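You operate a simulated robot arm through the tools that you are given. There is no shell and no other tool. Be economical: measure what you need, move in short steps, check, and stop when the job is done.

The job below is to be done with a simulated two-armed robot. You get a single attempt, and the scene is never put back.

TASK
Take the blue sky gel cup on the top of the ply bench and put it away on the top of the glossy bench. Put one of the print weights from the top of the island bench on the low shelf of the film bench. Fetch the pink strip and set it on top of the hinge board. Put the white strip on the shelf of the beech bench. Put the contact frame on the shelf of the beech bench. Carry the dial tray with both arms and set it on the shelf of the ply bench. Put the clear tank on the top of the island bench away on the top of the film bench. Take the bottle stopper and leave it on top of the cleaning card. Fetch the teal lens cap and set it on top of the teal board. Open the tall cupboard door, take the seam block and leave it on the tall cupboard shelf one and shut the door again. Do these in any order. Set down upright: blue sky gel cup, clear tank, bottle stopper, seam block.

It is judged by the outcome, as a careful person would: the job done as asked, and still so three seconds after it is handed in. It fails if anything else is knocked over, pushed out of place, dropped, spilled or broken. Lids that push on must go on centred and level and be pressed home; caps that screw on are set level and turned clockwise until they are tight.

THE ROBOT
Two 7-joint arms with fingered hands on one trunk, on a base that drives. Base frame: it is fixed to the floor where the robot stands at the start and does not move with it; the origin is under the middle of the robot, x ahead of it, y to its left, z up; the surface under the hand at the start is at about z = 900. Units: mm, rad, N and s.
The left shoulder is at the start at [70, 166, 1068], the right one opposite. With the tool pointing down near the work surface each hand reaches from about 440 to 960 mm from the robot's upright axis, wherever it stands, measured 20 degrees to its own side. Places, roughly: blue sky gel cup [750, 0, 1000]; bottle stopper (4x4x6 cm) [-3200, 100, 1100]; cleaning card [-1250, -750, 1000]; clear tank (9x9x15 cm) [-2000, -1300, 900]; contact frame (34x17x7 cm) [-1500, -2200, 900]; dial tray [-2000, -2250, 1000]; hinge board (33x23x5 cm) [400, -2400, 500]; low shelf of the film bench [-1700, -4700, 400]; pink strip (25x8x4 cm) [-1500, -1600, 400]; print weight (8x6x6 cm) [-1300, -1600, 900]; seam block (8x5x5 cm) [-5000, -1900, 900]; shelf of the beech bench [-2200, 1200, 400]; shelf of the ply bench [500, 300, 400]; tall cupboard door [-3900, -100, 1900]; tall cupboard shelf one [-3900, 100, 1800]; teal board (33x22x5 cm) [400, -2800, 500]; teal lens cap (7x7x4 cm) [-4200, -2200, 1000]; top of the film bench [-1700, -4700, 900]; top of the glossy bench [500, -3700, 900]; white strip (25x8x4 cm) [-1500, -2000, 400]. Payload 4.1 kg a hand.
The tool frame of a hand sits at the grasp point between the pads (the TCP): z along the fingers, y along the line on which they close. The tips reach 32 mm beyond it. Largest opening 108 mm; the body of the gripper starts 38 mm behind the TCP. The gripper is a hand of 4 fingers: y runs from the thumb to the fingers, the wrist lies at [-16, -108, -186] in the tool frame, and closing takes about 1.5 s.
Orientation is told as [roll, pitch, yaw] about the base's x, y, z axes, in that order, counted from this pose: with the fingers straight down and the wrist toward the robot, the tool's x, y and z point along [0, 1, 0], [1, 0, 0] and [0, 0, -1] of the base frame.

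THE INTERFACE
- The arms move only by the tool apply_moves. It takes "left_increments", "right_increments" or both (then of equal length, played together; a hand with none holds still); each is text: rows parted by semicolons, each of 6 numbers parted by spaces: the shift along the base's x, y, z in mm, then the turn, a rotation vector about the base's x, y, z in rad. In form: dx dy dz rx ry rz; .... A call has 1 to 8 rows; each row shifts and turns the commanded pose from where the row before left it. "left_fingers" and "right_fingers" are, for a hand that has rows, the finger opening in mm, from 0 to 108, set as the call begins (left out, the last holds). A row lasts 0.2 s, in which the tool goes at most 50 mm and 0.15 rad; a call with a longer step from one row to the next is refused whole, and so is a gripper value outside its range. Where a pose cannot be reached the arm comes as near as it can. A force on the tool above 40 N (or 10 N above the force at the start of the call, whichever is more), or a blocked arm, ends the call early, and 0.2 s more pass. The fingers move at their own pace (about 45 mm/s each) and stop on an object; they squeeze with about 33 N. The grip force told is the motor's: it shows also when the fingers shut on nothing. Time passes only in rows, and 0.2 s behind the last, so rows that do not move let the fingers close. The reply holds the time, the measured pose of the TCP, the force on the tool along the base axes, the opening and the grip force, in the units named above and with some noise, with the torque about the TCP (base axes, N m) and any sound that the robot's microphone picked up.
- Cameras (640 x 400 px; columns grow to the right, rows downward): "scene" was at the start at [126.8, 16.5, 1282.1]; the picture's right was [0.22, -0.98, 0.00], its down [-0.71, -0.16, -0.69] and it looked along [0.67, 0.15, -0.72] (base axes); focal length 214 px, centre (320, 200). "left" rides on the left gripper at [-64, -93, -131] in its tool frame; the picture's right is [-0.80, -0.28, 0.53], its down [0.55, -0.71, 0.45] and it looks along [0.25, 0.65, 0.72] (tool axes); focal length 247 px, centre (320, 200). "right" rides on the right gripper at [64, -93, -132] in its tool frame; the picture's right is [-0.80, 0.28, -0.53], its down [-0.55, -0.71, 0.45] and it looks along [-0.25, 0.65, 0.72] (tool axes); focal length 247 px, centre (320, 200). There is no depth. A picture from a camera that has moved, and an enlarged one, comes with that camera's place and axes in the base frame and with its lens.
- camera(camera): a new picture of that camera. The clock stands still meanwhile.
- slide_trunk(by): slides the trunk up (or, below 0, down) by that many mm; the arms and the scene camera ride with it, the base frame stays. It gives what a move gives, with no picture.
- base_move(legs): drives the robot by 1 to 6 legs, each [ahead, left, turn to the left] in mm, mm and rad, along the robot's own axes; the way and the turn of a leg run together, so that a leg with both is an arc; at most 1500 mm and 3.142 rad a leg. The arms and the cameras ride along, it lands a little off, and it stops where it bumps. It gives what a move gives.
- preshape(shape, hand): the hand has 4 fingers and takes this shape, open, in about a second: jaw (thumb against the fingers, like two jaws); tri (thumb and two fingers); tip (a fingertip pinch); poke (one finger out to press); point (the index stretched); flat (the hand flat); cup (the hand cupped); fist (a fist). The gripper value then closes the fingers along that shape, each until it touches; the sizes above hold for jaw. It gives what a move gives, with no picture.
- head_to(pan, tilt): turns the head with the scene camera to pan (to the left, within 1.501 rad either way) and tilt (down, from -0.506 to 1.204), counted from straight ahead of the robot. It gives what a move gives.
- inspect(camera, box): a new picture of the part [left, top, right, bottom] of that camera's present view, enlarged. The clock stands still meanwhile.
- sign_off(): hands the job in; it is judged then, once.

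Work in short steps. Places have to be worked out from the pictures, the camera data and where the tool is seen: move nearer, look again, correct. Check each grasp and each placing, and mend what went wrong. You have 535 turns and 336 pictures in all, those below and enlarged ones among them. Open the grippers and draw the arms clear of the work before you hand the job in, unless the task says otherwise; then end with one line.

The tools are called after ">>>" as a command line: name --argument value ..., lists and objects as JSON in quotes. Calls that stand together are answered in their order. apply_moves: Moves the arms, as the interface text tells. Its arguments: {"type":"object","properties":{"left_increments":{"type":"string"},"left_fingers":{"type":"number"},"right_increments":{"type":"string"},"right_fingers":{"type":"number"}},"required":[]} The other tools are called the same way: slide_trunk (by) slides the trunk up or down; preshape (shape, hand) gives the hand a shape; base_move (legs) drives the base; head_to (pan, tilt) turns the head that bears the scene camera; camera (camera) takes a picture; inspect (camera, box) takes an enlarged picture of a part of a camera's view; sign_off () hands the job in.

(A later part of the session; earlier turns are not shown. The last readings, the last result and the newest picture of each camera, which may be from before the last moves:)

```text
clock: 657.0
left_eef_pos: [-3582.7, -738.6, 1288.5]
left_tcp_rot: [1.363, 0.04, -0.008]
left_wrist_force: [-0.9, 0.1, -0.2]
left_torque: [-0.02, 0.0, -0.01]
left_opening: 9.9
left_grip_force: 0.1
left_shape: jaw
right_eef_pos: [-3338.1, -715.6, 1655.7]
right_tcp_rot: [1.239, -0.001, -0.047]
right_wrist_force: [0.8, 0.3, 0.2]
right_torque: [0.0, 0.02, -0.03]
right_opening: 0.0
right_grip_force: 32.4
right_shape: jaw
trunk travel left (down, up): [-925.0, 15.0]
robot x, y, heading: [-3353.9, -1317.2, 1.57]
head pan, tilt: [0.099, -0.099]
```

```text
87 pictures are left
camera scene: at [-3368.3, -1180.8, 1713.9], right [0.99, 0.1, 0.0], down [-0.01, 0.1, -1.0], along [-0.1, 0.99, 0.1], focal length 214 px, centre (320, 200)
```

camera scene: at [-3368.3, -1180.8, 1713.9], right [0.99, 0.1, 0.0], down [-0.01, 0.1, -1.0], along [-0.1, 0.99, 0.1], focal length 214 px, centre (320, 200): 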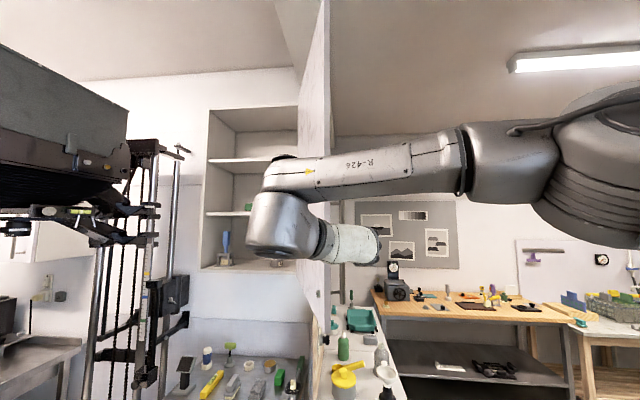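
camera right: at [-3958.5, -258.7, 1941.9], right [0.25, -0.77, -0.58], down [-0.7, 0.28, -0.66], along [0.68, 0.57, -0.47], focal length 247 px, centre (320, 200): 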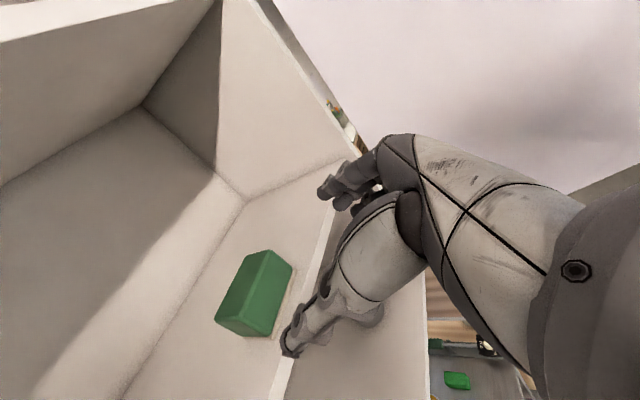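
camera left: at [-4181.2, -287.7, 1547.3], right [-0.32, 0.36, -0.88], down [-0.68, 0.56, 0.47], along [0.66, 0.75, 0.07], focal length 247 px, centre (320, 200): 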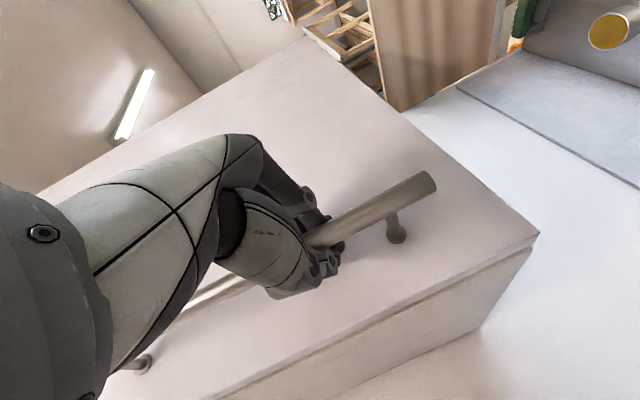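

The door is open about 110°. I'll shift right, move forward beside its outer face, then strafe left to push it.

>>> base_move --legs '[[0, -100, 0], [240, 0, 0], [0, 330, 0]]'

>>> camera --camera "scene"

```text
clock: 660.1
left_eef_pos: [-3513.9, -495.2, 1290.0]
left_tcp_rot: [1.361, 0.049, -0.011]
left_wrist_force: [0.9, -0.2, 0.1]
left_torque: [0.03, 0.02, 0.04]
left_opening: 10.3
left_grip_force: 0.1
left_shape: jaw
right_eef_pos: [-3267.6, -473.3, 1656.9]
right_tcp_rot: [1.24, 0.009, -0.048]
right_wrist_force: [0.5, 0.6, 0.3]
right_torque: [0.0, 0.02, 0.05]
right_opening: 0.5
right_grip_force: 32.7
right_shape: jaw
trunk travel left (down, up): [-925.0, 15.0]
robot x, y, heading: [-3299.2, -1076.6, 1.574]
head pan, tilt: [0.099, -0.099]
stopped in leg 3: the force on the tool passed its limit at 60 N (the readings are from after the stop); the commanded pose is now the measured one
```

```text
86 pictures are left
camera scene: at [-3297.5, -936.9, 1713.7], right [0.99, 0.1, -0.01], down [-0.02, 0.1, -1.0], along [-0.1, 0.99, 0.1], focal length 214 px, centre (320, 200)
```

scene: 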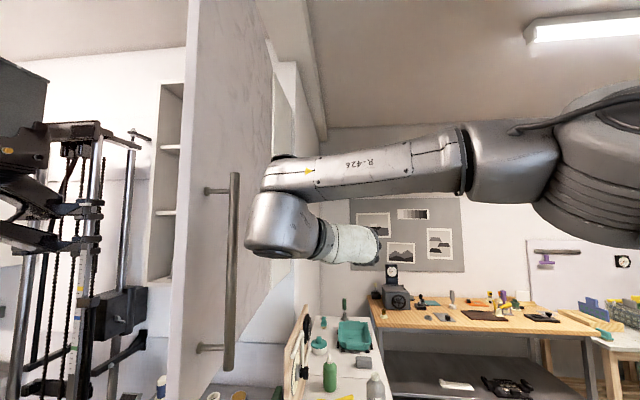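

The hand met the door, and the base pushes too briskly. I'll push with the arm instead, in small steps.

>>> apply_moves --right_increments "-15 0 0 0 0 0;-20 0 0 0 0 0;-25 0 0 0 0 0;-25 0 0 0 0 0;-25 0 0 0 0 0;-25 0 0 0 0 0;-25 0 0 0 0 0;-25 0 0 0 0 0"

>>> camera --camera "scene"

```text
clock: 662.1
left_eef_pos: [-3519.6, -498.1, 1289.7]
left_tcp_rot: [1.364, 0.046, -0.011]
left_wrist_force: [0.9, 0.2, 0.4]
left_torque: [-0.01, -0.01, 0.05]
left_opening: 10.3
left_grip_force: 0.1
left_shape: jaw
right_eef_pos: [-3412.2, -458.4, 1694.2]
right_tcp_rot: [1.251, 0.082, -0.104]
right_wrist_force: [0.0, 0.2, -0.6]
right_torque: [0.01, -0.02, -0.01]
right_opening: 0.1
right_grip_force: 33.3
right_shape: jaw
trunk travel left (down, up): [-925.0, 15.0]
robot x, y, heading: [-3296.4, -1076.8, 1.57]
head pan, tilt: [0.099, -0.099]
stopped in row 8 (right hand): the arm was blocked; the commanded pose is now the measured one
```

```text
85 pictures are left
camera scene: at [-3304.8, -940.2, 1713.9], right [0.99, 0.1, 0.0], down [-0.01, 0.1, -1.0], along [-0.1, 0.99, 0.1], focal length 214 px, centre (320, 200)
```

scene: 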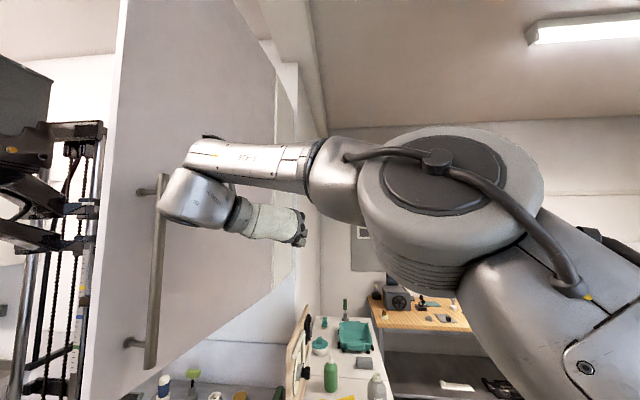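

The door is swinging. With contact made, I'll continue with a short base strafe.

>>> base_move --legs '[[0, 120, 0]]'

>>> camera --camera "scene"

```text
clock: 663.4
left_eef_pos: [-3639.2, -498.3, 1291.2]
left_tcp_rot: [1.364, 0.044, -0.01]
left_wrist_force: [0.0, 0.1, 0.4]
left_torque: [-0.07, 0.0, 0.03]
left_opening: 10.1
left_grip_force: 0.0
left_shape: jaw
right_eef_pos: [-3530.2, -458.2, 1693.1]
right_tcp_rot: [1.25, 0.085, -0.104]
right_wrist_force: [0.3, -0.4, 0.7]
right_torque: [-0.03, -0.01, 0.04]
right_opening: 0.0
right_grip_force: 32.6
right_shape: jaw
trunk travel left (down, up): [-925.0, 15.0]
robot x, y, heading: [-3412.8, -1075.2, 1.581]
head pan, tilt: [0.099, -0.099]
```

```text
84 pictures are left
camera scene: at [-3422.8, -940.4, 1713.9], right [0.99, 0.1, 0.0], down [-0.01, 0.1, -0.99], along [-0.1, 0.99, 0.1], focal length 214 px, centre (320, 200)
```

scene: 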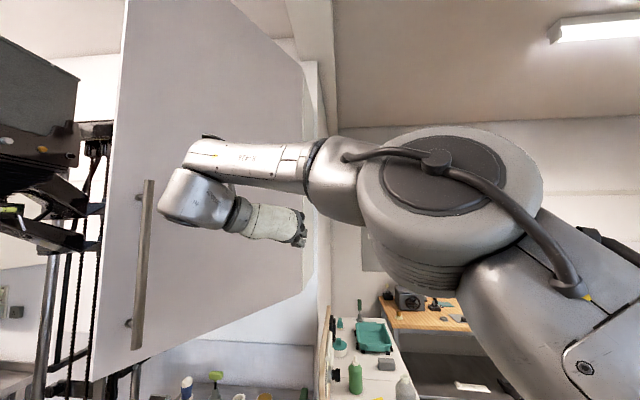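

It works well. Continue closing with diagonal base moves.

>>> base_move --legs '[[70, 150, 0]]'

>>> camera --camera "scene"

```text
clock: 664.8
left_eef_pos: [-3790.6, -429.8, 1291.4]
left_tcp_rot: [1.365, 0.044, -0.011]
left_wrist_force: [0.6, -0.1, 0.5]
left_torque: [0.01, 0.02, 0.06]
left_opening: 10.0
left_grip_force: 0.1
left_shape: jaw
right_eef_pos: [-3681.6, -390.5, 1693.5]
right_tcp_rot: [1.252, 0.084, -0.107]
right_wrist_force: [0.2, 0.2, 0.1]
right_torque: [-0.01, 0.06, -0.04]
right_opening: 0.0
right_grip_force: 33.0
right_shape: jaw
trunk travel left (down, up): [-925.0, 15.0]
robot x, y, heading: [-3570.6, -1009.7, 1.57]
head pan, tilt: [0.099, -0.099]
```

```text
83 pictures are left
camera scene: at [-3575.5, -873.5, 1714.2], right [0.99, 0.1, 0.0], down [-0.01, 0.1, -0.99], along [-0.1, 0.99, 0.1], focal length 214 px, centre (320, 200)
```

scene: 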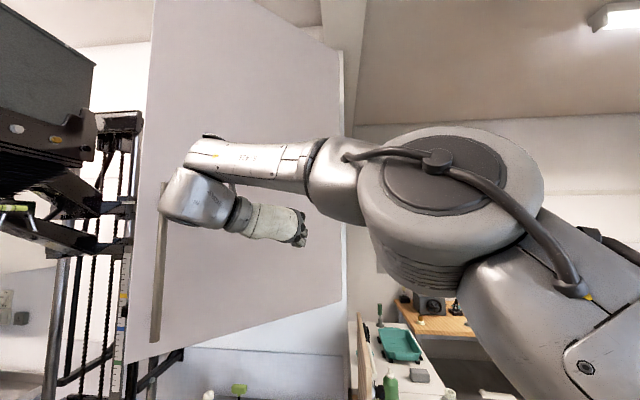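

>>> base_move --legs '[[90, 110, 0], [90, 70, 0]]'

>>> camera --camera "scene"

```text
clock: 667.0
left_eef_pos: [-3967.1, -252.7, 1291.8]
left_tcp_rot: [1.366, 0.043, -0.014]
left_wrist_force: [-0.3, -0.7, 0.3]
left_torque: [-0.01, -0.04, 0.04]
left_opening: 9.9
left_grip_force: 0.1
left_shape: jaw
right_eef_pos: [-3859.0, -212.9, 1695.7]
right_tcp_rot: [1.254, 0.085, -0.111]
right_wrist_force: [0.3, -0.5, 0.1]
right_torque: [-0.01, 0.0, 0.03]
right_opening: 0.0
right_grip_force: 32.6
right_shape: jaw
trunk travel left (down, up): [-925.0, 15.0]
robot x, y, heading: [-3744.8, -827.0, 1.573]
head pan, tilt: [0.099, -0.099]
```

```text
82 pictures are left
camera scene: at [-3754.3, -696.8, 1714.5], right [1.0, 0.1, 0.0], down [-0.01, 0.1, -0.99], along [-0.1, 0.99, 0.1], focal length 214 px, centre (320, 200)
```

scene: 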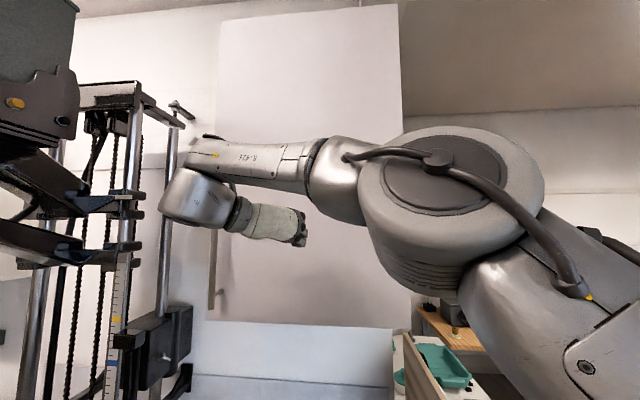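

The door looks shut. I'll press it gently with the fist to make sure.

>>> apply_moves --right_increments "0 15 0 0 0 0;0 15 0 0 0 0;0 15 0 0 0 0;0 12 0 0 0 0;0 10 0 0 0 0;0 8 0 0 0 0;0 6 0 0 0 0"

>>> inspect --camera "scene" --box '[190, 0, 430, 340]'

```text
clock: 668.4
left_eef_pos: [-3973.7, -260.2, 1295.9]
left_tcp_rot: [1.374, 0.04, -0.013]
left_wrist_force: [-0.7, 0.2, 0.3]
left_torque: [0.01, 0.0, 0.0]
left_opening: 10.3
left_grip_force: 0.0
left_shape: jaw
right_eef_pos: [-3785.5, -136.9, 1753.6]
right_tcp_rot: [1.268, 0.203, -0.188]
right_wrist_force: [-6.0, -32.0, -1.3]
right_torque: [0.15, -0.06, -0.27]
right_opening: 0.1
right_grip_force: 32.8
right_shape: jaw
trunk travel left (down, up): [-925.0, 15.0]
robot x, y, heading: [-3747.5, -829.4, 1.573]
head pan, tilt: [0.099, -0.099]
stopped in row 6 (right hand): the force on the tool passed its limit at 42 N (the readings are from after the stop); the commanded pose is now the measured one
```

```text
1.18 times, centred on (310, 170) of scene
camera zoom: at [-3760.6, -706.7, 1715.1], right [0.99, 0.1, 0.0], down [-0.01, 0.11, -0.99], along [-0.1, 0.99, 0.11], focal length 252 px, centre (332, 235)
```

zoom: 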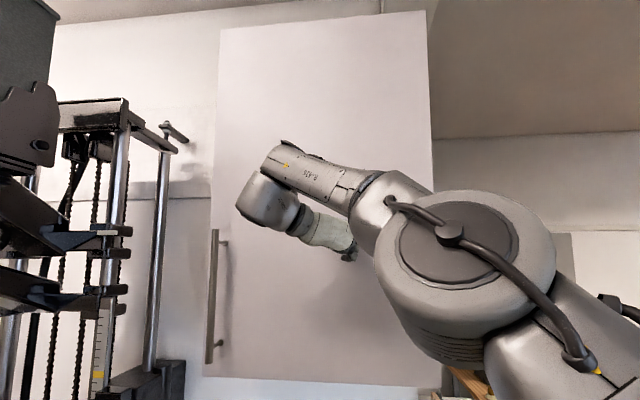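

The door is firmly shut (42 N press). I'll back off, correct the right hand's tilt, and turn toward the bench with the lens cap.

>>> base_move --legs '[[-420, 0, 0]]'

>>> apply_moves --right_increments "0 0 -20 -0.014 -0.1 0.094;0 0 -40 -0.014 -0.1 0.094;0 0 -45 0 0 0;0 0 -45 0 0 0;0 0 -45 0 0 0;0 0 -45 0 0 0;0 0 -45 0 0 0;0 0 -45 0 0 0" --right_fingers 100

>>> head_to --pan 0.0 --tilt 0.5

>>> base_move --legs '[[0, 0, 1.571], [340, 0, 0], [0, 0, 1.571]]'

>>> camera --camera "scene"

```text
clock: 670.9
left_eef_pos: [-3970.1, -662.9, 1289.0]
left_tcp_rot: [1.364, 0.042, -0.012]
left_wrist_force: [-0.1, 0.4, -0.2]
left_torque: [0.0, -0.03, 0.0]
left_opening: 10.1
left_grip_force: 0.1
left_shape: jaw
right_eef_pos: [-3784.1, -535.5, 1748.5]
right_tcp_rot: [1.262, 0.203, -0.186]
right_wrist_force: [-0.1, -0.3, 0.0]
right_torque: [0.01, -0.01, -0.01]
right_opening: 0.0
right_grip_force: 32.5
right_shape: jaw
trunk travel left (down, up): [-925.0, 15.0]
robot x, y, heading: [-3747.6, -1242.1, 1.568]
head pan, tilt: [0.099, -0.099]
```

```text
clock: 672.7
left_eef_pos: [-3970.9, -663.6, 1289.6]
left_tcp_rot: [1.363, 0.042, -0.013]
left_wrist_force: [0.3, 0.8, 0.2]
left_torque: [0.03, 0.01, 0.01]
left_opening: 10.1
left_grip_force: 0.0
left_shape: jaw
right_eef_pos: [-3782.2, -536.0, 1419.2]
right_tcp_rot: [1.254, 0.005, 0.001]
right_wrist_force: [0.2, 0.8, 0.1]
right_torque: [0.02, 0.0, 0.04]
right_opening: 99.9
right_grip_force: 0.0
right_shape: jaw
trunk travel left (down, up): [-925.0, 15.0]
robot x, y, heading: [-3744.6, -1243.1, 1.572]
head pan, tilt: [0.099, -0.099]
```

```text
clock: 673.7
left_eef_pos: [-3971.8, -666.1, 1289.9]
left_tcp_rot: [1.364, 0.042, -0.011]
left_wrist_force: [0.2, -0.2, -0.1]
left_torque: [0.02, 0.03, -0.03]
left_opening: 10.5
left_grip_force: 0.0
left_shape: jaw
right_eef_pos: [-3782.6, -539.1, 1421.5]
right_tcp_rot: [1.253, 0.004, -0.001]
right_wrist_force: [0.2, -0.7, 0.3]
right_torque: [0.01, -0.03, 0.03]
right_opening: 100.2
right_grip_force: 0.1
right_shape: jaw
trunk travel left (down, up): [-925.0, 15.0]
robot x, y, heading: [-3748.5, -1243.4, 1.574]
head pan, tilt: [0.0, 0.499]
```

```text
clock: 683.6
left_eef_pos: [-3861.9, -1819.3, 1290.8]
left_tcp_rot: [1.364, 0.042, 3.133]
left_wrist_force: [0.5, -0.6, 0.4]
left_torque: [0.0, -0.01, 0.04]
left_opening: 10.4
left_grip_force: 0.0
left_shape: jaw
right_eef_pos: [-4049.7, -1947.0, 1420.8]
right_tcp_rot: [1.253, 0.003, -3.138]
right_wrist_force: [-0.8, 1.2, 0.6]
right_torque: [-0.02, 0.01, -0.01]
right_opening: 100.1
right_grip_force: 0.0
right_shape: jaw
trunk travel left (down, up): [-925.0, 15.0]
robot x, y, heading: [-4085.6, -1243.7, -1.569]
head pan, tilt: [0.0, 0.499]
```

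```text
80 pictures are left
camera scene: at [-4088.1, -1384.5, 1658.9], right [-1.0, 0.0, 0.0], down [0.0, 0.48, -0.88], along [0.0, -0.88, -0.48], focal length 214 px, centre (320, 200)
```

scene: 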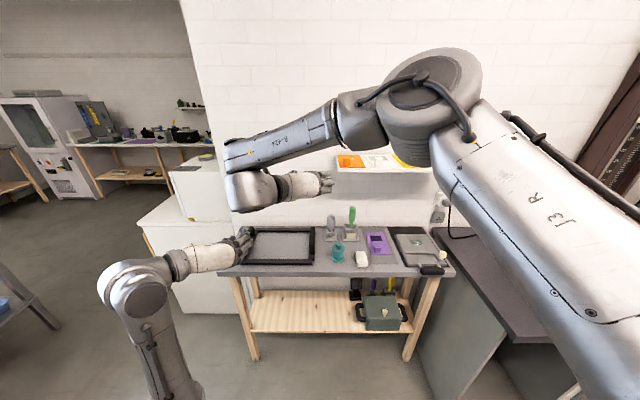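

>>> inspect --camera "scene" --box '[280, 200, 420, 290]'

```text
4.44 times, centred on (350, 245) of scene
camera zoom: at [-4088.1, -1384.5, 1658.9], right [-1.0, 0.0, 0.0], down [0.0, 0.48, -0.88], along [0.0, -0.88, -0.48], focal length 953 px, centre (187, 0)
```

zoom: 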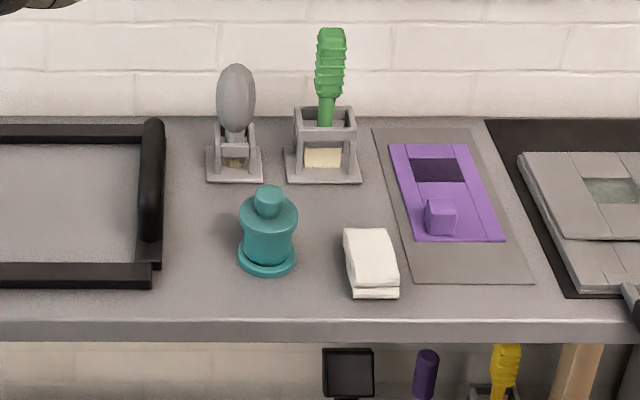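

The cap is the upper disc with its knob, on a lens: centre near [-4174, -2185], knob at about z=965–990. I'll drive closer and bring the tilted right hand into line with the knob.

>>> base_move --legs '[[200, 0, 0]]'

>>> apply_moves --right_increments "-31 25 -25 0 0 0;-31 25 -25 0 0 0;-31 22 -30 0 0 0;-31 20 -30 0 0 0;0 0 -48 0 0 0;0 0 -48 0 0 0;0 0 -48 0 0 0;0 0 -48 0 0 0" --right_fingers 85

>>> apply_moves --right_increments "0 0 -30 0 0 0;0 0 -30 0 0 0;0 0 -30 0 0 0"

>>> camera --camera "right"

```text
clock: 685.2
left_eef_pos: [-3860.8, -2015.6, 1291.2]
left_tcp_rot: [1.365, 0.04, 3.132]
left_wrist_force: [-0.4, -1.1, -0.7]
left_torque: [0.0, -0.03, -0.01]
left_opening: 10.2
left_grip_force: 0.1
left_shape: jaw
right_eef_pos: [-4047.7, -2142.0, 1423.3]
right_tcp_rot: [1.257, 0.001, -3.139]
right_wrist_force: [-0.2, -0.1, 0.5]
right_torque: [0.04, 0.02, 0.01]
right_opening: 100.0
right_grip_force: 0.0
right_shape: jaw
trunk travel left (down, up): [-925.0, 15.0]
robot x, y, heading: [-4083.4, -1439.8, -1.573]
head pan, tilt: [0.0, 0.499]
```

```text
clock: 687.0
left_eef_pos: [-3859.5, -2019.7, 1289.9]
left_tcp_rot: [1.364, 0.042, 3.133]
left_wrist_force: [-0.1, -0.3, 0.0]
left_torque: [-0.01, -0.01, -0.01]
left_opening: 10.2
left_grip_force: 0.0
left_shape: jaw
right_eef_pos: [-4172.3, -2056.1, 1119.3]
right_tcp_rot: [1.255, 0.005, -3.138]
right_wrist_force: [-0.4, 0.3, -0.2]
right_torque: [-0.01, 0.01, 0.01]
right_opening: 85.4
right_grip_force: 0.1
right_shape: jaw
trunk travel left (down, up): [-925.0, 15.0]
robot x, y, heading: [-4081.6, -1440.7, -1.566]
head pan, tilt: [0.0, 0.499]
```

```text
clock: 687.8
left_eef_pos: [-3859.8, -2020.0, 1288.9]
left_tcp_rot: [1.365, 0.041, 3.133]
left_wrist_force: [0.8, -0.2, 0.0]
left_torque: [0.04, 0.0, 0.01]
left_opening: 10.2
left_grip_force: 0.0
left_shape: jaw
right_eef_pos: [-4171.7, -2054.5, 1029.1]
right_tcp_rot: [1.254, 0.003, -3.137]
right_wrist_force: [0.3, 0.5, -0.4]
right_torque: [-0.01, 0.02, -0.04]
right_opening: 85.1
right_grip_force: 0.1
right_shape: jaw
trunk travel left (down, up): [-925.0, 15.0]
robot x, y, heading: [-4088.0, -1441.6, -1.568]
head pan, tilt: [0.0, 0.499]
```

```text
78 pictures are left
camera right: at [-4080.6, -1949.0, 1131.3], right [-0.28, 0.75, -0.59], down [0.71, -0.25, -0.66], along [-0.65, -0.61, -0.46], focal length 247 px, centre (320, 200)
```

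right: 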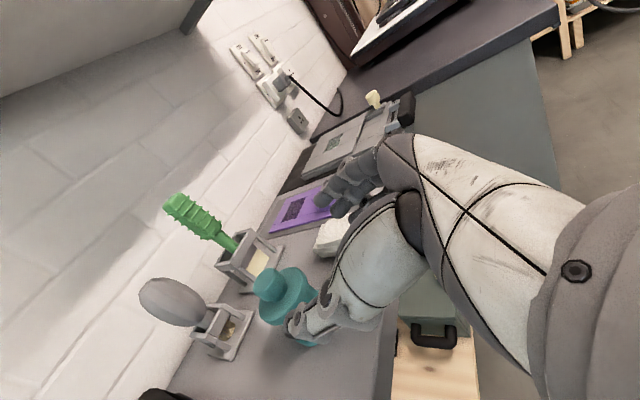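

The tool axis points right at the knob. I'll advance.

>>> apply_moves --right_increments "-1 -35 -12 0 0 0;-1 -35 -12 0 0 0;-1 -28 -11 0 0 0;0 -18 -7 0 0 0"

>>> inspect --camera "right" --box '[200, 160, 420, 360]'

>>> inspect --camera "scene" --box '[270, 190, 430, 310]'

```text
clock: 688.8
left_eef_pos: [-3860.2, -2020.0, 1289.6]
left_tcp_rot: [1.363, 0.041, 3.133]
left_wrist_force: [-0.6, -0.5, 0.5]
left_torque: [0.0, 0.0, 0.02]
left_opening: 10.0
left_grip_force: 0.1
left_shape: jaw
right_eef_pos: [-4176.7, -2171.7, 987.2]
right_tcp_rot: [1.255, 0.002, -3.139]
right_wrist_force: [0.3, -0.3, -0.2]
right_torque: [0.01, 0.01, -0.03]
right_opening: 85.5
right_grip_force: 0.0
right_shape: jaw
trunk travel left (down, up): [-925.0, 15.0]
robot x, y, heading: [-4087.0, -1441.6, -1.564]
head pan, tilt: [0.0, 0.499]
```

```text
2.00 times, centred on (310, 260) of right
camera zoom: at [-4083.8, -2065.8, 1089.2], right [-0.28, 0.75, -0.59], down [0.71, -0.25, -0.66], along [-0.65, -0.61, -0.46], focal length 494 px, centre (340, 80)
```

zoom: 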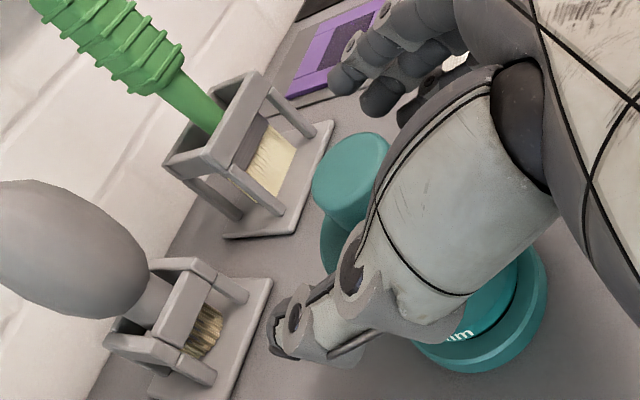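

```text
3.33 times, centred on (350, 250) of scene
camera zoom: at [-4086.9, -1585.0, 1658.9], right [-1.0, 0.0, 0.0], down [0.0, 0.48, -0.88], along [0.0, -0.88, -0.48], focal length 715 px, centre (220, 33)
```

zoom: 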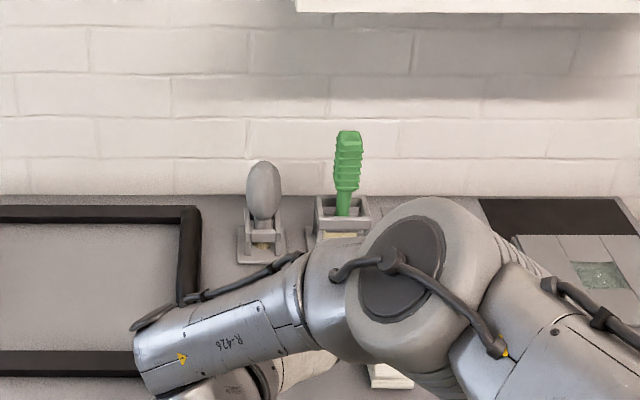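

The knob sits between TCP and fingertips. I'll close.

>>> apply_moves --right_increments "0 0 -2 0 0 0;0 0 0 0 0 0;0 0 0 0 0 0;0 0 0 0 0 0;0 0 0 0 0 0;0 0 0 0 0 0;0 0 0 0 0 0;0 0 0 0 0 0" --right_fingers 5

>>> inspect --camera "right" --box '[200, 160, 420, 360]'

```text
clock: 690.6
left_eef_pos: [-3861.1, -2020.2, 1290.3]
left_tcp_rot: [1.365, 0.041, 3.134]
left_wrist_force: [-0.2, -0.4, 0.2]
left_torque: [0.0, 0.0, -0.01]
left_opening: 9.9
left_grip_force: 0.1
left_shape: jaw
right_eef_pos: [-4175.0, -2171.2, 985.8]
right_tcp_rot: [1.252, 0.002, -3.137]
right_wrist_force: [0.4, 0.3, 0.4]
right_torque: [-0.02, 0.0, 0.01]
right_opening: 26.4
right_grip_force: 33.1
right_shape: jaw
trunk travel left (down, up): [-925.0, 15.0]
robot x, y, heading: [-4084.6, -1444.9, -1.564]
head pan, tilt: [0.0, 0.499]
```

```text
2.00 times, centred on (310, 260) of right
camera zoom: at [-4083.6, -2064.9, 1087.7], right [-0.28, 0.75, -0.59], down [0.71, -0.25, -0.66], along [-0.65, -0.61, -0.46], focal length 494 px, centre (340, 80)
```

zoom: 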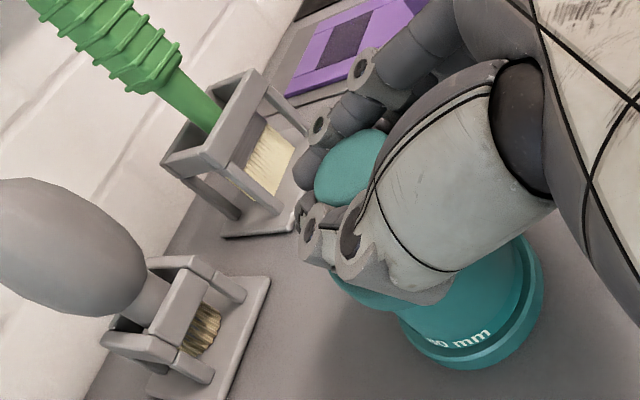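

Gripped (26 mm). I'll lift a little and see whether the lens stays.

>>> apply_moves --right_increments "0 0 4 0 0 0;0 0 5 0 0 0;0 0 6 0 0 0"

>>> inspect --camera "right" --box '[200, 160, 420, 360]'

```text
clock: 691.4
left_eef_pos: [-3860.1, -2020.2, 1289.8]
left_tcp_rot: [1.361, 0.044, 3.133]
left_wrist_force: [0.2, 0.1, 0.2]
left_torque: [0.01, -0.01, -0.02]
left_opening: 10.1
left_grip_force: 0.1
left_shape: jaw
right_eef_pos: [-4174.7, -2171.6, 1000.4]
right_tcp_rot: [1.253, 0.004, -3.138]
right_wrist_force: [0.3, -0.2, -0.1]
right_torque: [0.0, -0.02, 0.03]
right_opening: 26.1
right_grip_force: 32.8
right_shape: jaw
trunk travel left (down, up): [-925.0, 15.0]
robot x, y, heading: [-4089.4, -1442.8, -1.564]
head pan, tilt: [0.0, 0.499]
```

```text
2.00 times, centred on (310, 260) of right
camera zoom: at [-4083.4, -2065.0, 1102.5], right [-0.28, 0.75, -0.59], down [0.71, -0.25, -0.66], along [-0.65, -0.61, -0.46], focal length 494 px, centre (340, 80)
```

zoom: 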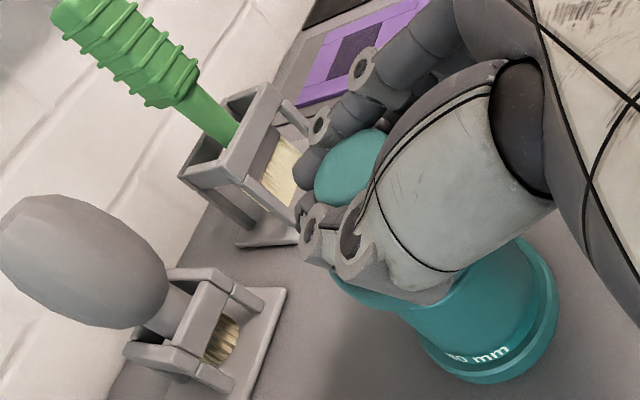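

The lens stays on the bench and only the cap rises. I'll lift it clear and check.

>>> apply_moves --right_increments "0 0 15 0 0 0;0 0 30 0 0 0;0 5 40 0 0 0;0 10 40 0 0 0;0 20 40 0 0 0;0 30 30 0 0 0"

>>> camera --camera "right"

```text
clock: 692.8
left_eef_pos: [-3860.6, -2017.9, 1290.3]
left_tcp_rot: [1.364, 0.041, 3.132]
left_wrist_force: [-0.4, 0.3, 0.7]
left_torque: [0.02, 0.0, 0.02]
left_opening: 10.2
left_grip_force: 0.0
left_shape: jaw
right_eef_pos: [-4174.4, -2105.2, 1196.5]
right_tcp_rot: [1.256, 0.005, -3.138]
right_wrist_force: [0.7, 0.6, -0.6]
right_torque: [-0.02, 0.03, 0.03]
right_opening: 26.3
right_grip_force: 32.9
right_shape: jaw
trunk travel left (down, up): [-925.0, 15.0]
robot x, y, heading: [-4081.2, -1441.0, -1.571]
head pan, tilt: [0.0, 0.499]
```

```text
73 pictures are left
camera right: at [-4083.4, -1998.8, 1298.6], right [-0.28, 0.75, -0.59], down [0.71, -0.25, -0.66], along [-0.65, -0.61, -0.46], focal length 247 px, centre (320, 200)
```

right: 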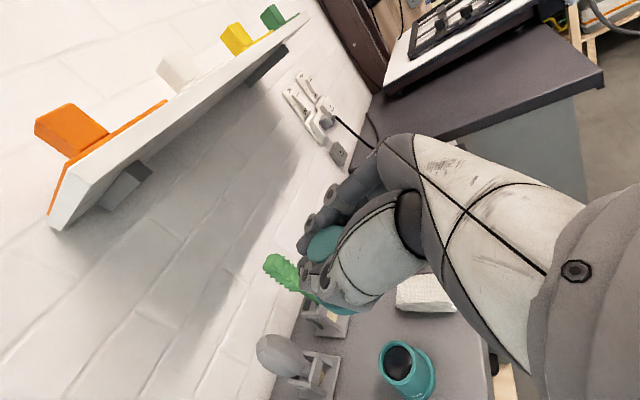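

The cap is in hand (bottom about 36 mm below the TCP) and the lens is left in place. I'll drive round the island to the teal board.

>>> base_move --legs '[[0, 1500, 0], [0, 65, 0], [1500, 0, 0], [60, 0, 0], [0, 0, 1.571]]'

>>> base_move --legs '[[1500, 0, 0], [420, 0, 0], [0, 330, 0]]'

>>> camera --camera "scene"

```text
clock: 712.2
left_eef_pos: [-1927.8, -2772.2, 1289.4]
left_tcp_rot: [1.366, 0.042, -1.572]
left_wrist_force: [0.6, 0.0, -0.4]
left_torque: [0.0, -0.03, 0.0]
left_opening: 10.4
left_grip_force: 0.1
left_shape: jaw
right_eef_pos: [-1839.7, -3085.4, 1195.8]
right_tcp_rot: [1.253, 0.004, -1.559]
right_wrist_force: [-0.5, 0.5, -0.4]
right_torque: [0.02, 0.01, 0.04]
right_opening: 26.3
right_grip_force: 33.6
right_shape: jaw
trunk travel left (down, up): [-925.0, 15.0]
robot x, y, heading: [-2506.3, -3001.6, 0.012]
head pan, tilt: [0.0, 0.499]
```

```text
clock: 723.6
left_eef_pos: [-4.2, -2444.0, 1289.8]
left_tcp_rot: [1.366, 0.042, -1.587]
left_wrist_force: [0.3, 1.1, 0.4]
left_torque: [0.01, 0.04, 0.03]
left_opening: 10.3
left_grip_force: 0.0
left_shape: jaw
right_eef_pos: [82.3, -2759.2, 1194.9]
right_tcp_rot: [1.254, 0.003, -1.573]
right_wrist_force: [-0.1, 0.2, -0.5]
right_torque: [-0.01, -0.02, 0.03]
right_opening: 26.3
right_grip_force: 32.9
right_shape: jaw
trunk travel left (down, up): [-925.0, 15.0]
robot x, y, heading: [-580.8, -2664.4, -0.003]
head pan, tilt: [0.0, 0.499]
```

```text
72 pictures are left
camera scene: at [-443.4, -2666.9, 1659.0], right [0.0, -1.0, 0.0], down [-0.48, 0.0, -0.88], along [0.88, 0.0, -0.48], focal length 214 px, centre (320, 200)
```

scene: 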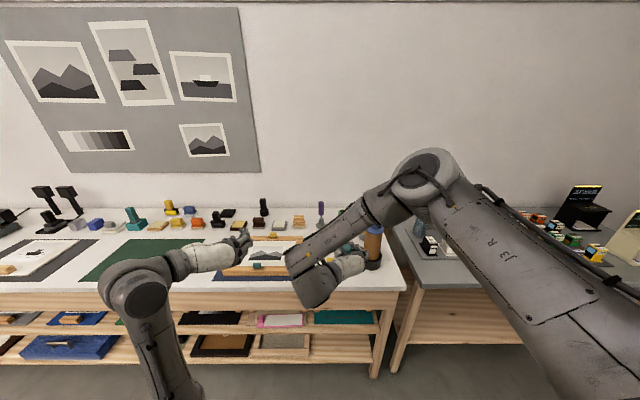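

I'm in position. I'll back off 120, lower the trunk so the cap is at about z=600, then look at the board.

>>> base_move --legs '[[-120, 0, 0]]'

>>> slide_trunk --by -400

>>> slide_trunk --by -190

>>> base_move --legs '[[130, 0, 0]]'

>>> camera --camera "right"

>>> inspect --camera "scene" --box '[250, 130, 490, 290]'

```text
clock: 724.9
left_eef_pos: [-120.7, -2441.7, 1289.5]
left_tcp_rot: [1.364, 0.042, -1.589]
left_wrist_force: [0.5, 0.4, 0.6]
left_torque: [0.0, 0.02, 0.03]
left_opening: 9.8
left_grip_force: 0.1
left_shape: jaw
right_eef_pos: [-37.8, -2757.6, 1195.0]
right_tcp_rot: [1.253, 0.004, -1.576]
right_wrist_force: [-0.1, 0.3, 0.4]
right_torque: [0.03, 0.03, 0.02]
right_opening: 26.3
right_grip_force: 33.0
right_shape: jaw
trunk travel left (down, up): [-925.0, 15.0]
robot x, y, heading: [-707.9, -2662.5, -0.004]
head pan, tilt: [0.0, 0.499]
```

```text
clock: 728.7
left_eef_pos: [-123.9, -2442.0, 890.1]
left_tcp_rot: [1.364, 0.041, -1.588]
left_wrist_force: [0.0, -0.1, -0.1]
left_torque: [0.0, 0.01, 0.01]
left_opening: 10.0
left_grip_force: 0.2
left_shape: jaw
right_eef_pos: [-39.5, -2757.2, 794.9]
right_tcp_rot: [1.252, 0.004, -1.576]
right_wrist_force: [-0.1, -0.1, 0.1]
right_torque: [0.01, -0.01, 0.0]
right_opening: 26.1
right_grip_force: 32.5
right_shape: jaw
trunk travel left (down, up): [-525.0, 415.0]
robot x, y, heading: [-704.5, -2661.1, -0.005]
head pan, tilt: [0.0, 0.499]
```

```text
clock: 730.8
left_eef_pos: [-124.1, -2441.3, 699.7]
left_tcp_rot: [1.363, 0.042, -1.588]
left_wrist_force: [0.1, 0.0, 0.3]
left_torque: [-0.02, -0.03, -0.02]
left_opening: 10.1
left_grip_force: 0.0
left_shape: jaw
right_eef_pos: [-39.8, -2756.7, 605.0]
right_tcp_rot: [1.256, 0.004, -1.576]
right_wrist_force: [-0.6, 0.0, 0.0]
right_torque: [0.01, 0.0, 0.01]
right_opening: 26.3
right_grip_force: 33.2
right_shape: jaw
trunk travel left (down, up): [-335.0, 605.0]
robot x, y, heading: [-702.2, -2663.4, -0.009]
head pan, tilt: [0.0, 0.499]
```

```text
clock: 732.0
left_eef_pos: [7.7, -2441.9, 699.1]
left_tcp_rot: [1.363, 0.042, -1.588]
left_wrist_force: [0.2, -0.1, -0.4]
left_torque: [0.04, 0.01, 0.01]
left_opening: 10.0
left_grip_force: 0.1
left_shape: jaw
right_eef_pos: [91.8, -2758.7, 604.6]
right_tcp_rot: [1.255, 0.003, -1.576]
right_wrist_force: [0.5, 0.4, -0.3]
right_torque: [0.0, -0.02, -0.01]
right_opening: 26.6
right_grip_force: 32.8
right_shape: jaw
trunk travel left (down, up): [-335.0, 605.0]
robot x, y, heading: [-573.9, -2664.6, -0.004]
head pan, tilt: [0.0, 0.499]
```

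```text
71 pictures are left
camera right: at [-12.9, -2663.9, 706.8], right [-0.76, -0.28, -0.59], down [0.26, 0.71, -0.66], along [0.6, -0.65, -0.46], focal length 247 px, centre (320, 200)
```

right: 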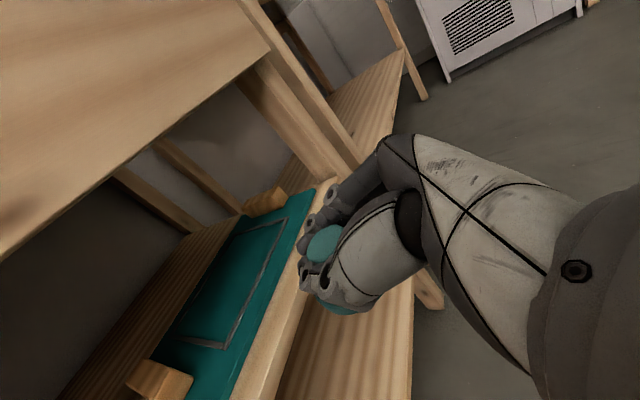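

```text
2.50 times, centred on (370, 210) of scene
camera zoom: at [-432.1, -2664.8, 1068.8], right [0.0, -1.0, 0.0], down [-0.48, 0.0, -0.88], along [0.88, 0.0, -0.48], focal length 536 px, centre (195, 175)
```

zoom: 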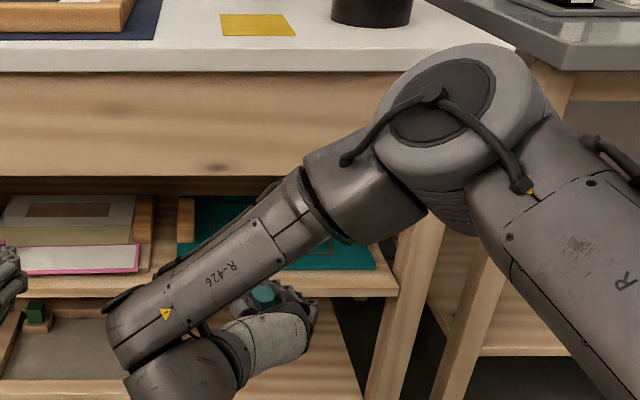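

To keep the forearm flat under the apron, I'll back off slightly, raise the hand 200 and lower the trunk 200.

>>> base_move --legs '[[-80, 0, 0]]'

>>> apply_moves --right_increments "0 0 40 0 0 0;0 0 40 0 0 0;0 0 40 0 0 0;0 0 40 0 0 0;0 0 40 0 0 0"

>>> slide_trunk --by -200

>>> base_move --legs '[[100, 0, 0]]'

>>> camera --camera "right"

```text
clock: 733.1
left_eef_pos: [-73.7, -2442.2, 699.6]
left_tcp_rot: [1.364, 0.042, -1.588]
left_wrist_force: [-0.8, 0.2, -0.3]
left_torque: [-0.02, -0.01, 0.03]
left_opening: 10.4
left_grip_force: 0.2
left_shape: jaw
right_eef_pos: [11.1, -2756.2, 605.0]
right_tcp_rot: [1.255, 0.003, -1.576]
right_wrist_force: [-0.8, 0.2, 0.0]
right_torque: [0.01, -0.03, -0.03]
right_opening: 26.5
right_grip_force: 33.0
right_shape: jaw
trunk travel left (down, up): [-335.0, 605.0]
robot x, y, heading: [-652.1, -2661.0, -0.003]
head pan, tilt: [0.0, 0.499]
```

```text
clock: 734.3
left_eef_pos: [-73.6, -2442.6, 699.4]
left_tcp_rot: [1.366, 0.042, -1.589]
left_wrist_force: [-0.6, -0.5, 0.3]
left_torque: [0.01, 0.02, 0.0]
left_opening: 9.8
left_grip_force: 0.2
left_shape: jaw
right_eef_pos: [10.6, -2758.0, 805.7]
right_tcp_rot: [1.254, 0.003, -1.575]
right_wrist_force: [-0.3, -0.8, -0.4]
right_torque: [0.0, -0.02, -0.01]
right_opening: 26.3
right_grip_force: 33.3
right_shape: jaw
trunk travel left (down, up): [-335.0, 605.0]
robot x, y, heading: [-654.1, -2663.2, -0.0]
head pan, tilt: [0.0, 0.499]
```

```text
clock: 736.5
left_eef_pos: [-80.7, -2446.6, 529.7]
left_tcp_rot: [1.394, 0.057, -1.589]
left_wrist_force: [0.2, -0.2, 0.0]
left_torque: [0.0, 0.01, -0.05]
left_opening: 9.9
left_grip_force: 0.1
left_shape: jaw
right_eef_pos: [0.5, -2763.2, 629.7]
right_tcp_rot: [1.275, 0.014, -1.577]
right_wrist_force: [0.6, 0.2, -0.2]
right_torque: [0.01, 0.01, 0.03]
right_opening: 26.4
right_grip_force: 33.1
right_shape: jaw
trunk travel left (down, up): [-135.0, 805.0]
robot x, y, heading: [-654.5, -2665.5, -0.005]
head pan, tilt: [0.0, 0.499]
```

```text
clock: 737.6
left_eef_pos: [19.1, -2448.3, 531.4]
left_tcp_rot: [1.393, 0.058, -1.588]
left_wrist_force: [-0.4, 0.7, 0.1]
left_torque: [0.02, 0.01, 0.0]
left_opening: 10.2
left_grip_force: 0.0
left_shape: jaw
right_eef_pos: [100.6, -2763.9, 630.0]
right_tcp_rot: [1.275, 0.014, -1.575]
right_wrist_force: [-0.5, 0.5, -0.7]
right_torque: [0.03, 0.01, 0.01]
right_opening: 26.3
right_grip_force: 32.6
right_shape: jaw
trunk travel left (down, up): [-135.0, 805.0]
robot x, y, heading: [-550.0, -2662.1, -0.002]
head pan, tilt: [0.0, 0.499]
```

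```text
69 pictures are left
camera right: at [-6.2, -2671.2, 730.5], right [-0.74, -0.27, -0.61], down [0.27, 0.71, -0.65], along [0.61, -0.65, -0.46], focal length 247 px, centre (320, 200)
```

right: 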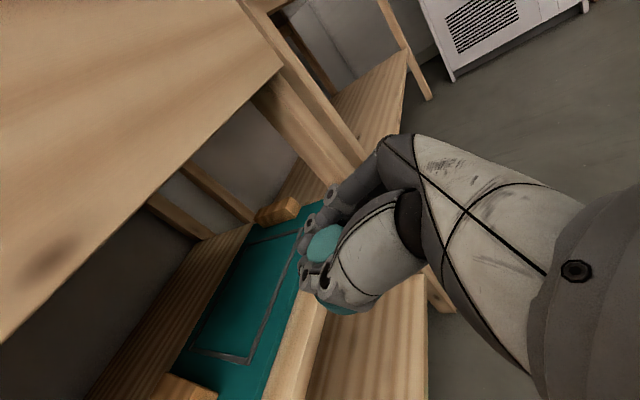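

The board's front edge is at x≈244 and its blocks are at y≈-2670 and -2948. I'll bring the cap in over [300, -2800].

>>> apply_moves --right_increments "40 -8 0 0 0 0;40 -8 0 0 0 0;40 -8 0 0 0 0;40 -7 -8 0 0 0;27 -5 -8 0 0 0"

>>> camera --camera "right"

>>> inspect --camera "scene" --box '[290, 100, 490, 230]'

```text
clock: 739.0
left_eef_pos: [23.2, -2448.8, 532.1]
left_tcp_rot: [1.401, 0.057, -1.592]
left_wrist_force: [-0.6, -0.6, 0.1]
left_torque: [0.01, 0.04, -0.01]
left_opening: 10.3
left_grip_force: 0.0
left_shape: jaw
right_eef_pos: [290.5, -2799.8, 612.8]
right_tcp_rot: [1.273, 0.012, -1.574]
right_wrist_force: [-0.1, -0.2, 1.1]
right_torque: [0.01, 0.0, 0.02]
right_opening: 26.2
right_grip_force: 33.0
right_shape: jaw
trunk travel left (down, up): [-135.0, 805.0]
robot x, y, heading: [-552.0, -2664.9, -0.001]
head pan, tilt: [0.0, 0.499]
stopped in row 5 (right hand): the arm was blocked; the commanded pose is now the measured one
```

```text
68 pictures are left
camera right: at [183.2, -2706.6, 714.5], right [-0.74, -0.27, -0.61], down [0.27, 0.71, -0.65], along [0.61, -0.65, -0.46], focal length 247 px, centre (320, 200)
```

right: 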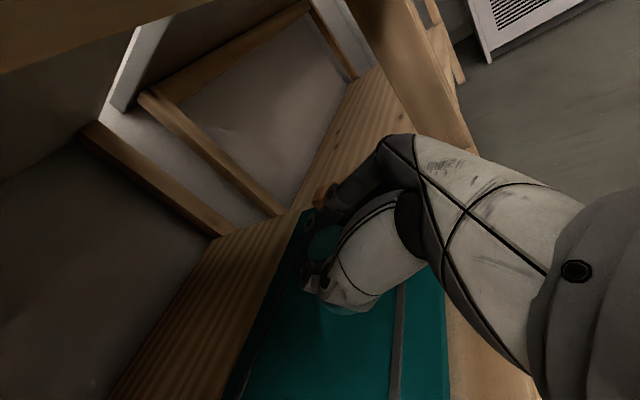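

```text
3.08 times, centred on (390, 165) of scene
camera zoom: at [-427.7, -2673.2, 880.3], right [0.0, -1.0, -0.01], down [-0.46, 0.01, -0.89], along [0.89, 0.0, -0.46], focal length 660 px, centre (105, 308)
```

zoom: 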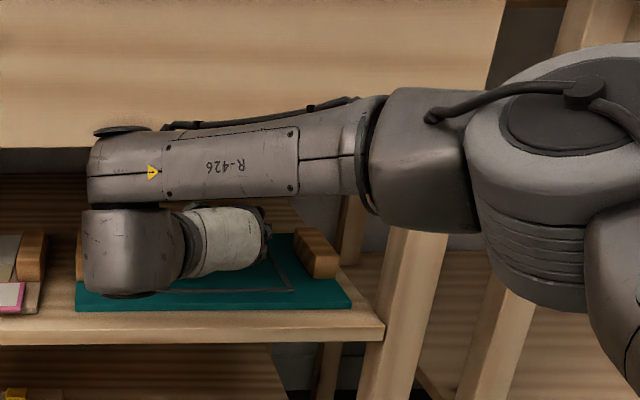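

The robot seems slightly tilted; the left elbow may be touching something low. I'll raise the left hand and see.

>>> apply_moves --left_increments "0 0 40 0 0 0;0 0 40 0 0 0;0 0 40 0 0 0;0 0 0 0 0 0"

```text
clock: 740.0
left_eef_pos: [29.0, -2443.0, 627.9]
left_tcp_rot: [1.378, 0.046, -1.59]
left_wrist_force: [-0.2, 0.2, 0.4]
left_torque: [0.02, -0.03, 0.01]
left_opening: 10.2
left_grip_force: 0.0
left_shape: jaw
right_eef_pos: [297.9, -2794.3, 589.3]
right_tcp_rot: [1.255, 0.002, -1.574]
right_wrist_force: [-0.5, 0.7, -0.4]
right_torque: [-0.04, 0.03, 0.01]
right_opening: 26.4
right_grip_force: 32.8
right_shape: jaw
trunk travel left (down, up): [-135.0, 805.0]
robot x, y, heading: [-553.1, -2661.4, -0.0]
head pan, tilt: [0.0, 0.499]
```

That fixed it. The cap is now over the board's middle; I'll lower it to contact.

>>> apply_moves --right_increments "0 0 -10 0 0 0;0 0 -8 0 0 0;0 0 -5 0 0 0;0 0 -4 0 0 0;0 0 -3 0 0 0;0 0 -2 0 0 0;0 0 -2 0 0 0"

>>> inspect --camera "scene" --box '[290, 100, 490, 230]'

```text
clock: 741.6
left_eef_pos: [27.3, -2443.4, 631.9]
left_tcp_rot: [1.387, 0.045, -1.59]
left_wrist_force: [-0.3, 0.5, -0.1]
left_torque: [0.03, -0.03, 0.0]
left_opening: 10.0
left_grip_force: 0.0
left_shape: jaw
right_eef_pos: [297.6, -2793.2, 564.2]
right_tcp_rot: [1.268, 0.001, -1.573]
right_wrist_force: [4.3, 4.7, 38.8]
right_torque: [-0.74, -0.9, 0.2]
right_opening: 26.3
right_grip_force: 33.6
right_shape: jaw
trunk travel left (down, up): [-135.0, 805.0]
robot x, y, heading: [-551.7, -2662.1, -0.001]
head pan, tilt: [0.0, 0.499]
```

```text
3.08 times, centred on (390, 165) of scene
camera zoom: at [-417.5, -2663.7, 870.1], right [0.0, -1.0, 0.0], down [-0.47, 0.0, -0.88], along [0.88, 0.0, -0.47], focal length 660 px, centre (105, 308)
```

zoom: 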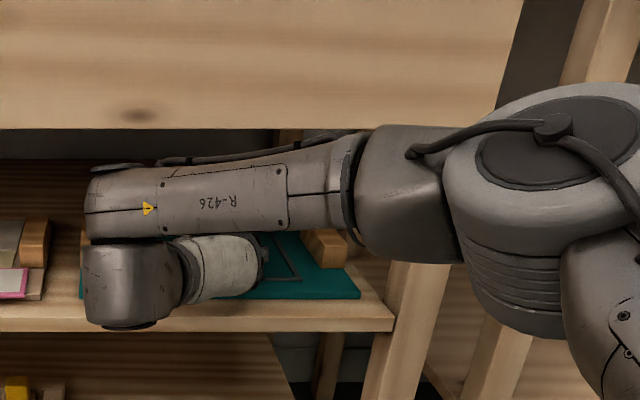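

Contact (39 N). I'll ease up 3 mm and read the force before opening.

>>> apply_moves --right_increments "0 0 1.5 0 0 0;0 0 1.5 0 0 0;0 0 0 0 0 0"

>>> apply_moves --right_increments "0 0 0 0 0 0;0 0 0 0 0 0;0 0 0 0 0 0;0 0 0 0 0 0;0 0 0 0 0 0" --right_fingers 90

>>> inspect --camera "right" --box '[200, 160, 420, 360]'

```text
clock: 742.4
left_eef_pos: [25.7, -2441.7, 631.7]
left_tcp_rot: [1.385, 0.042, -1.589]
left_wrist_force: [-0.1, -0.5, 1.2]
left_torque: [0.02, 0.01, 0.05]
left_opening: 10.0
left_grip_force: 0.1
left_shape: jaw
right_eef_pos: [298.1, -2793.0, 564.8]
right_tcp_rot: [1.264, 0.001, -1.573]
right_wrist_force: [6.6, 5.8, 34.2]
right_torque: [-0.62, -0.84, 0.27]
right_opening: 26.2
right_grip_force: 32.7
right_shape: jaw
trunk travel left (down, up): [-135.0, 805.0]
robot x, y, heading: [-551.9, -2662.5, -0.006]
head pan, tilt: [0.0, 0.499]
```

```text
clock: 743.6
left_eef_pos: [27.9, -2442.2, 630.7]
left_tcp_rot: [1.382, 0.043, -1.591]
left_wrist_force: [0.2, -1.1, 0.1]
left_torque: [-0.01, -0.02, 0.02]
left_opening: 10.2
left_grip_force: 0.1
left_shape: jaw
right_eef_pos: [297.0, -2794.1, 561.3]
right_tcp_rot: [1.257, 0.0, -1.575]
right_wrist_force: [-1.8, 9.1, 19.6]
right_torque: [-0.5, -0.3, 0.06]
right_opening: 90.1
right_grip_force: 0.1
right_shape: jaw
trunk travel left (down, up): [-135.0, 805.0]
robot x, y, heading: [-551.8, -2660.3, -0.002]
head pan, tilt: [0.0, 0.499]
```

```text
2.00 times, centred on (310, 260) of right
camera zoom: at [192.3, -2699.7, 663.6], right [-0.75, -0.28, -0.59], down [0.26, 0.71, -0.66], along [0.6, -0.65, -0.46], focal length 494 px, centre (340, 80)
```

zoom: 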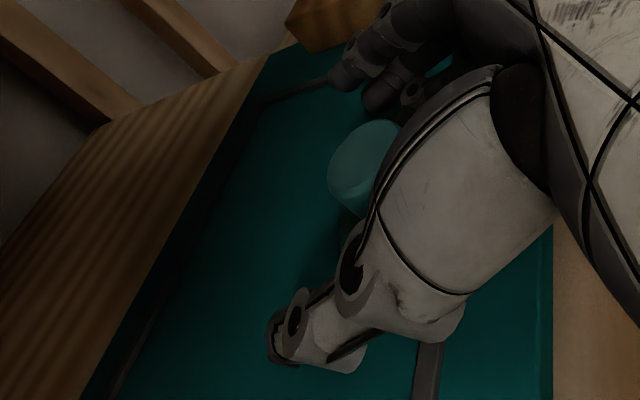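

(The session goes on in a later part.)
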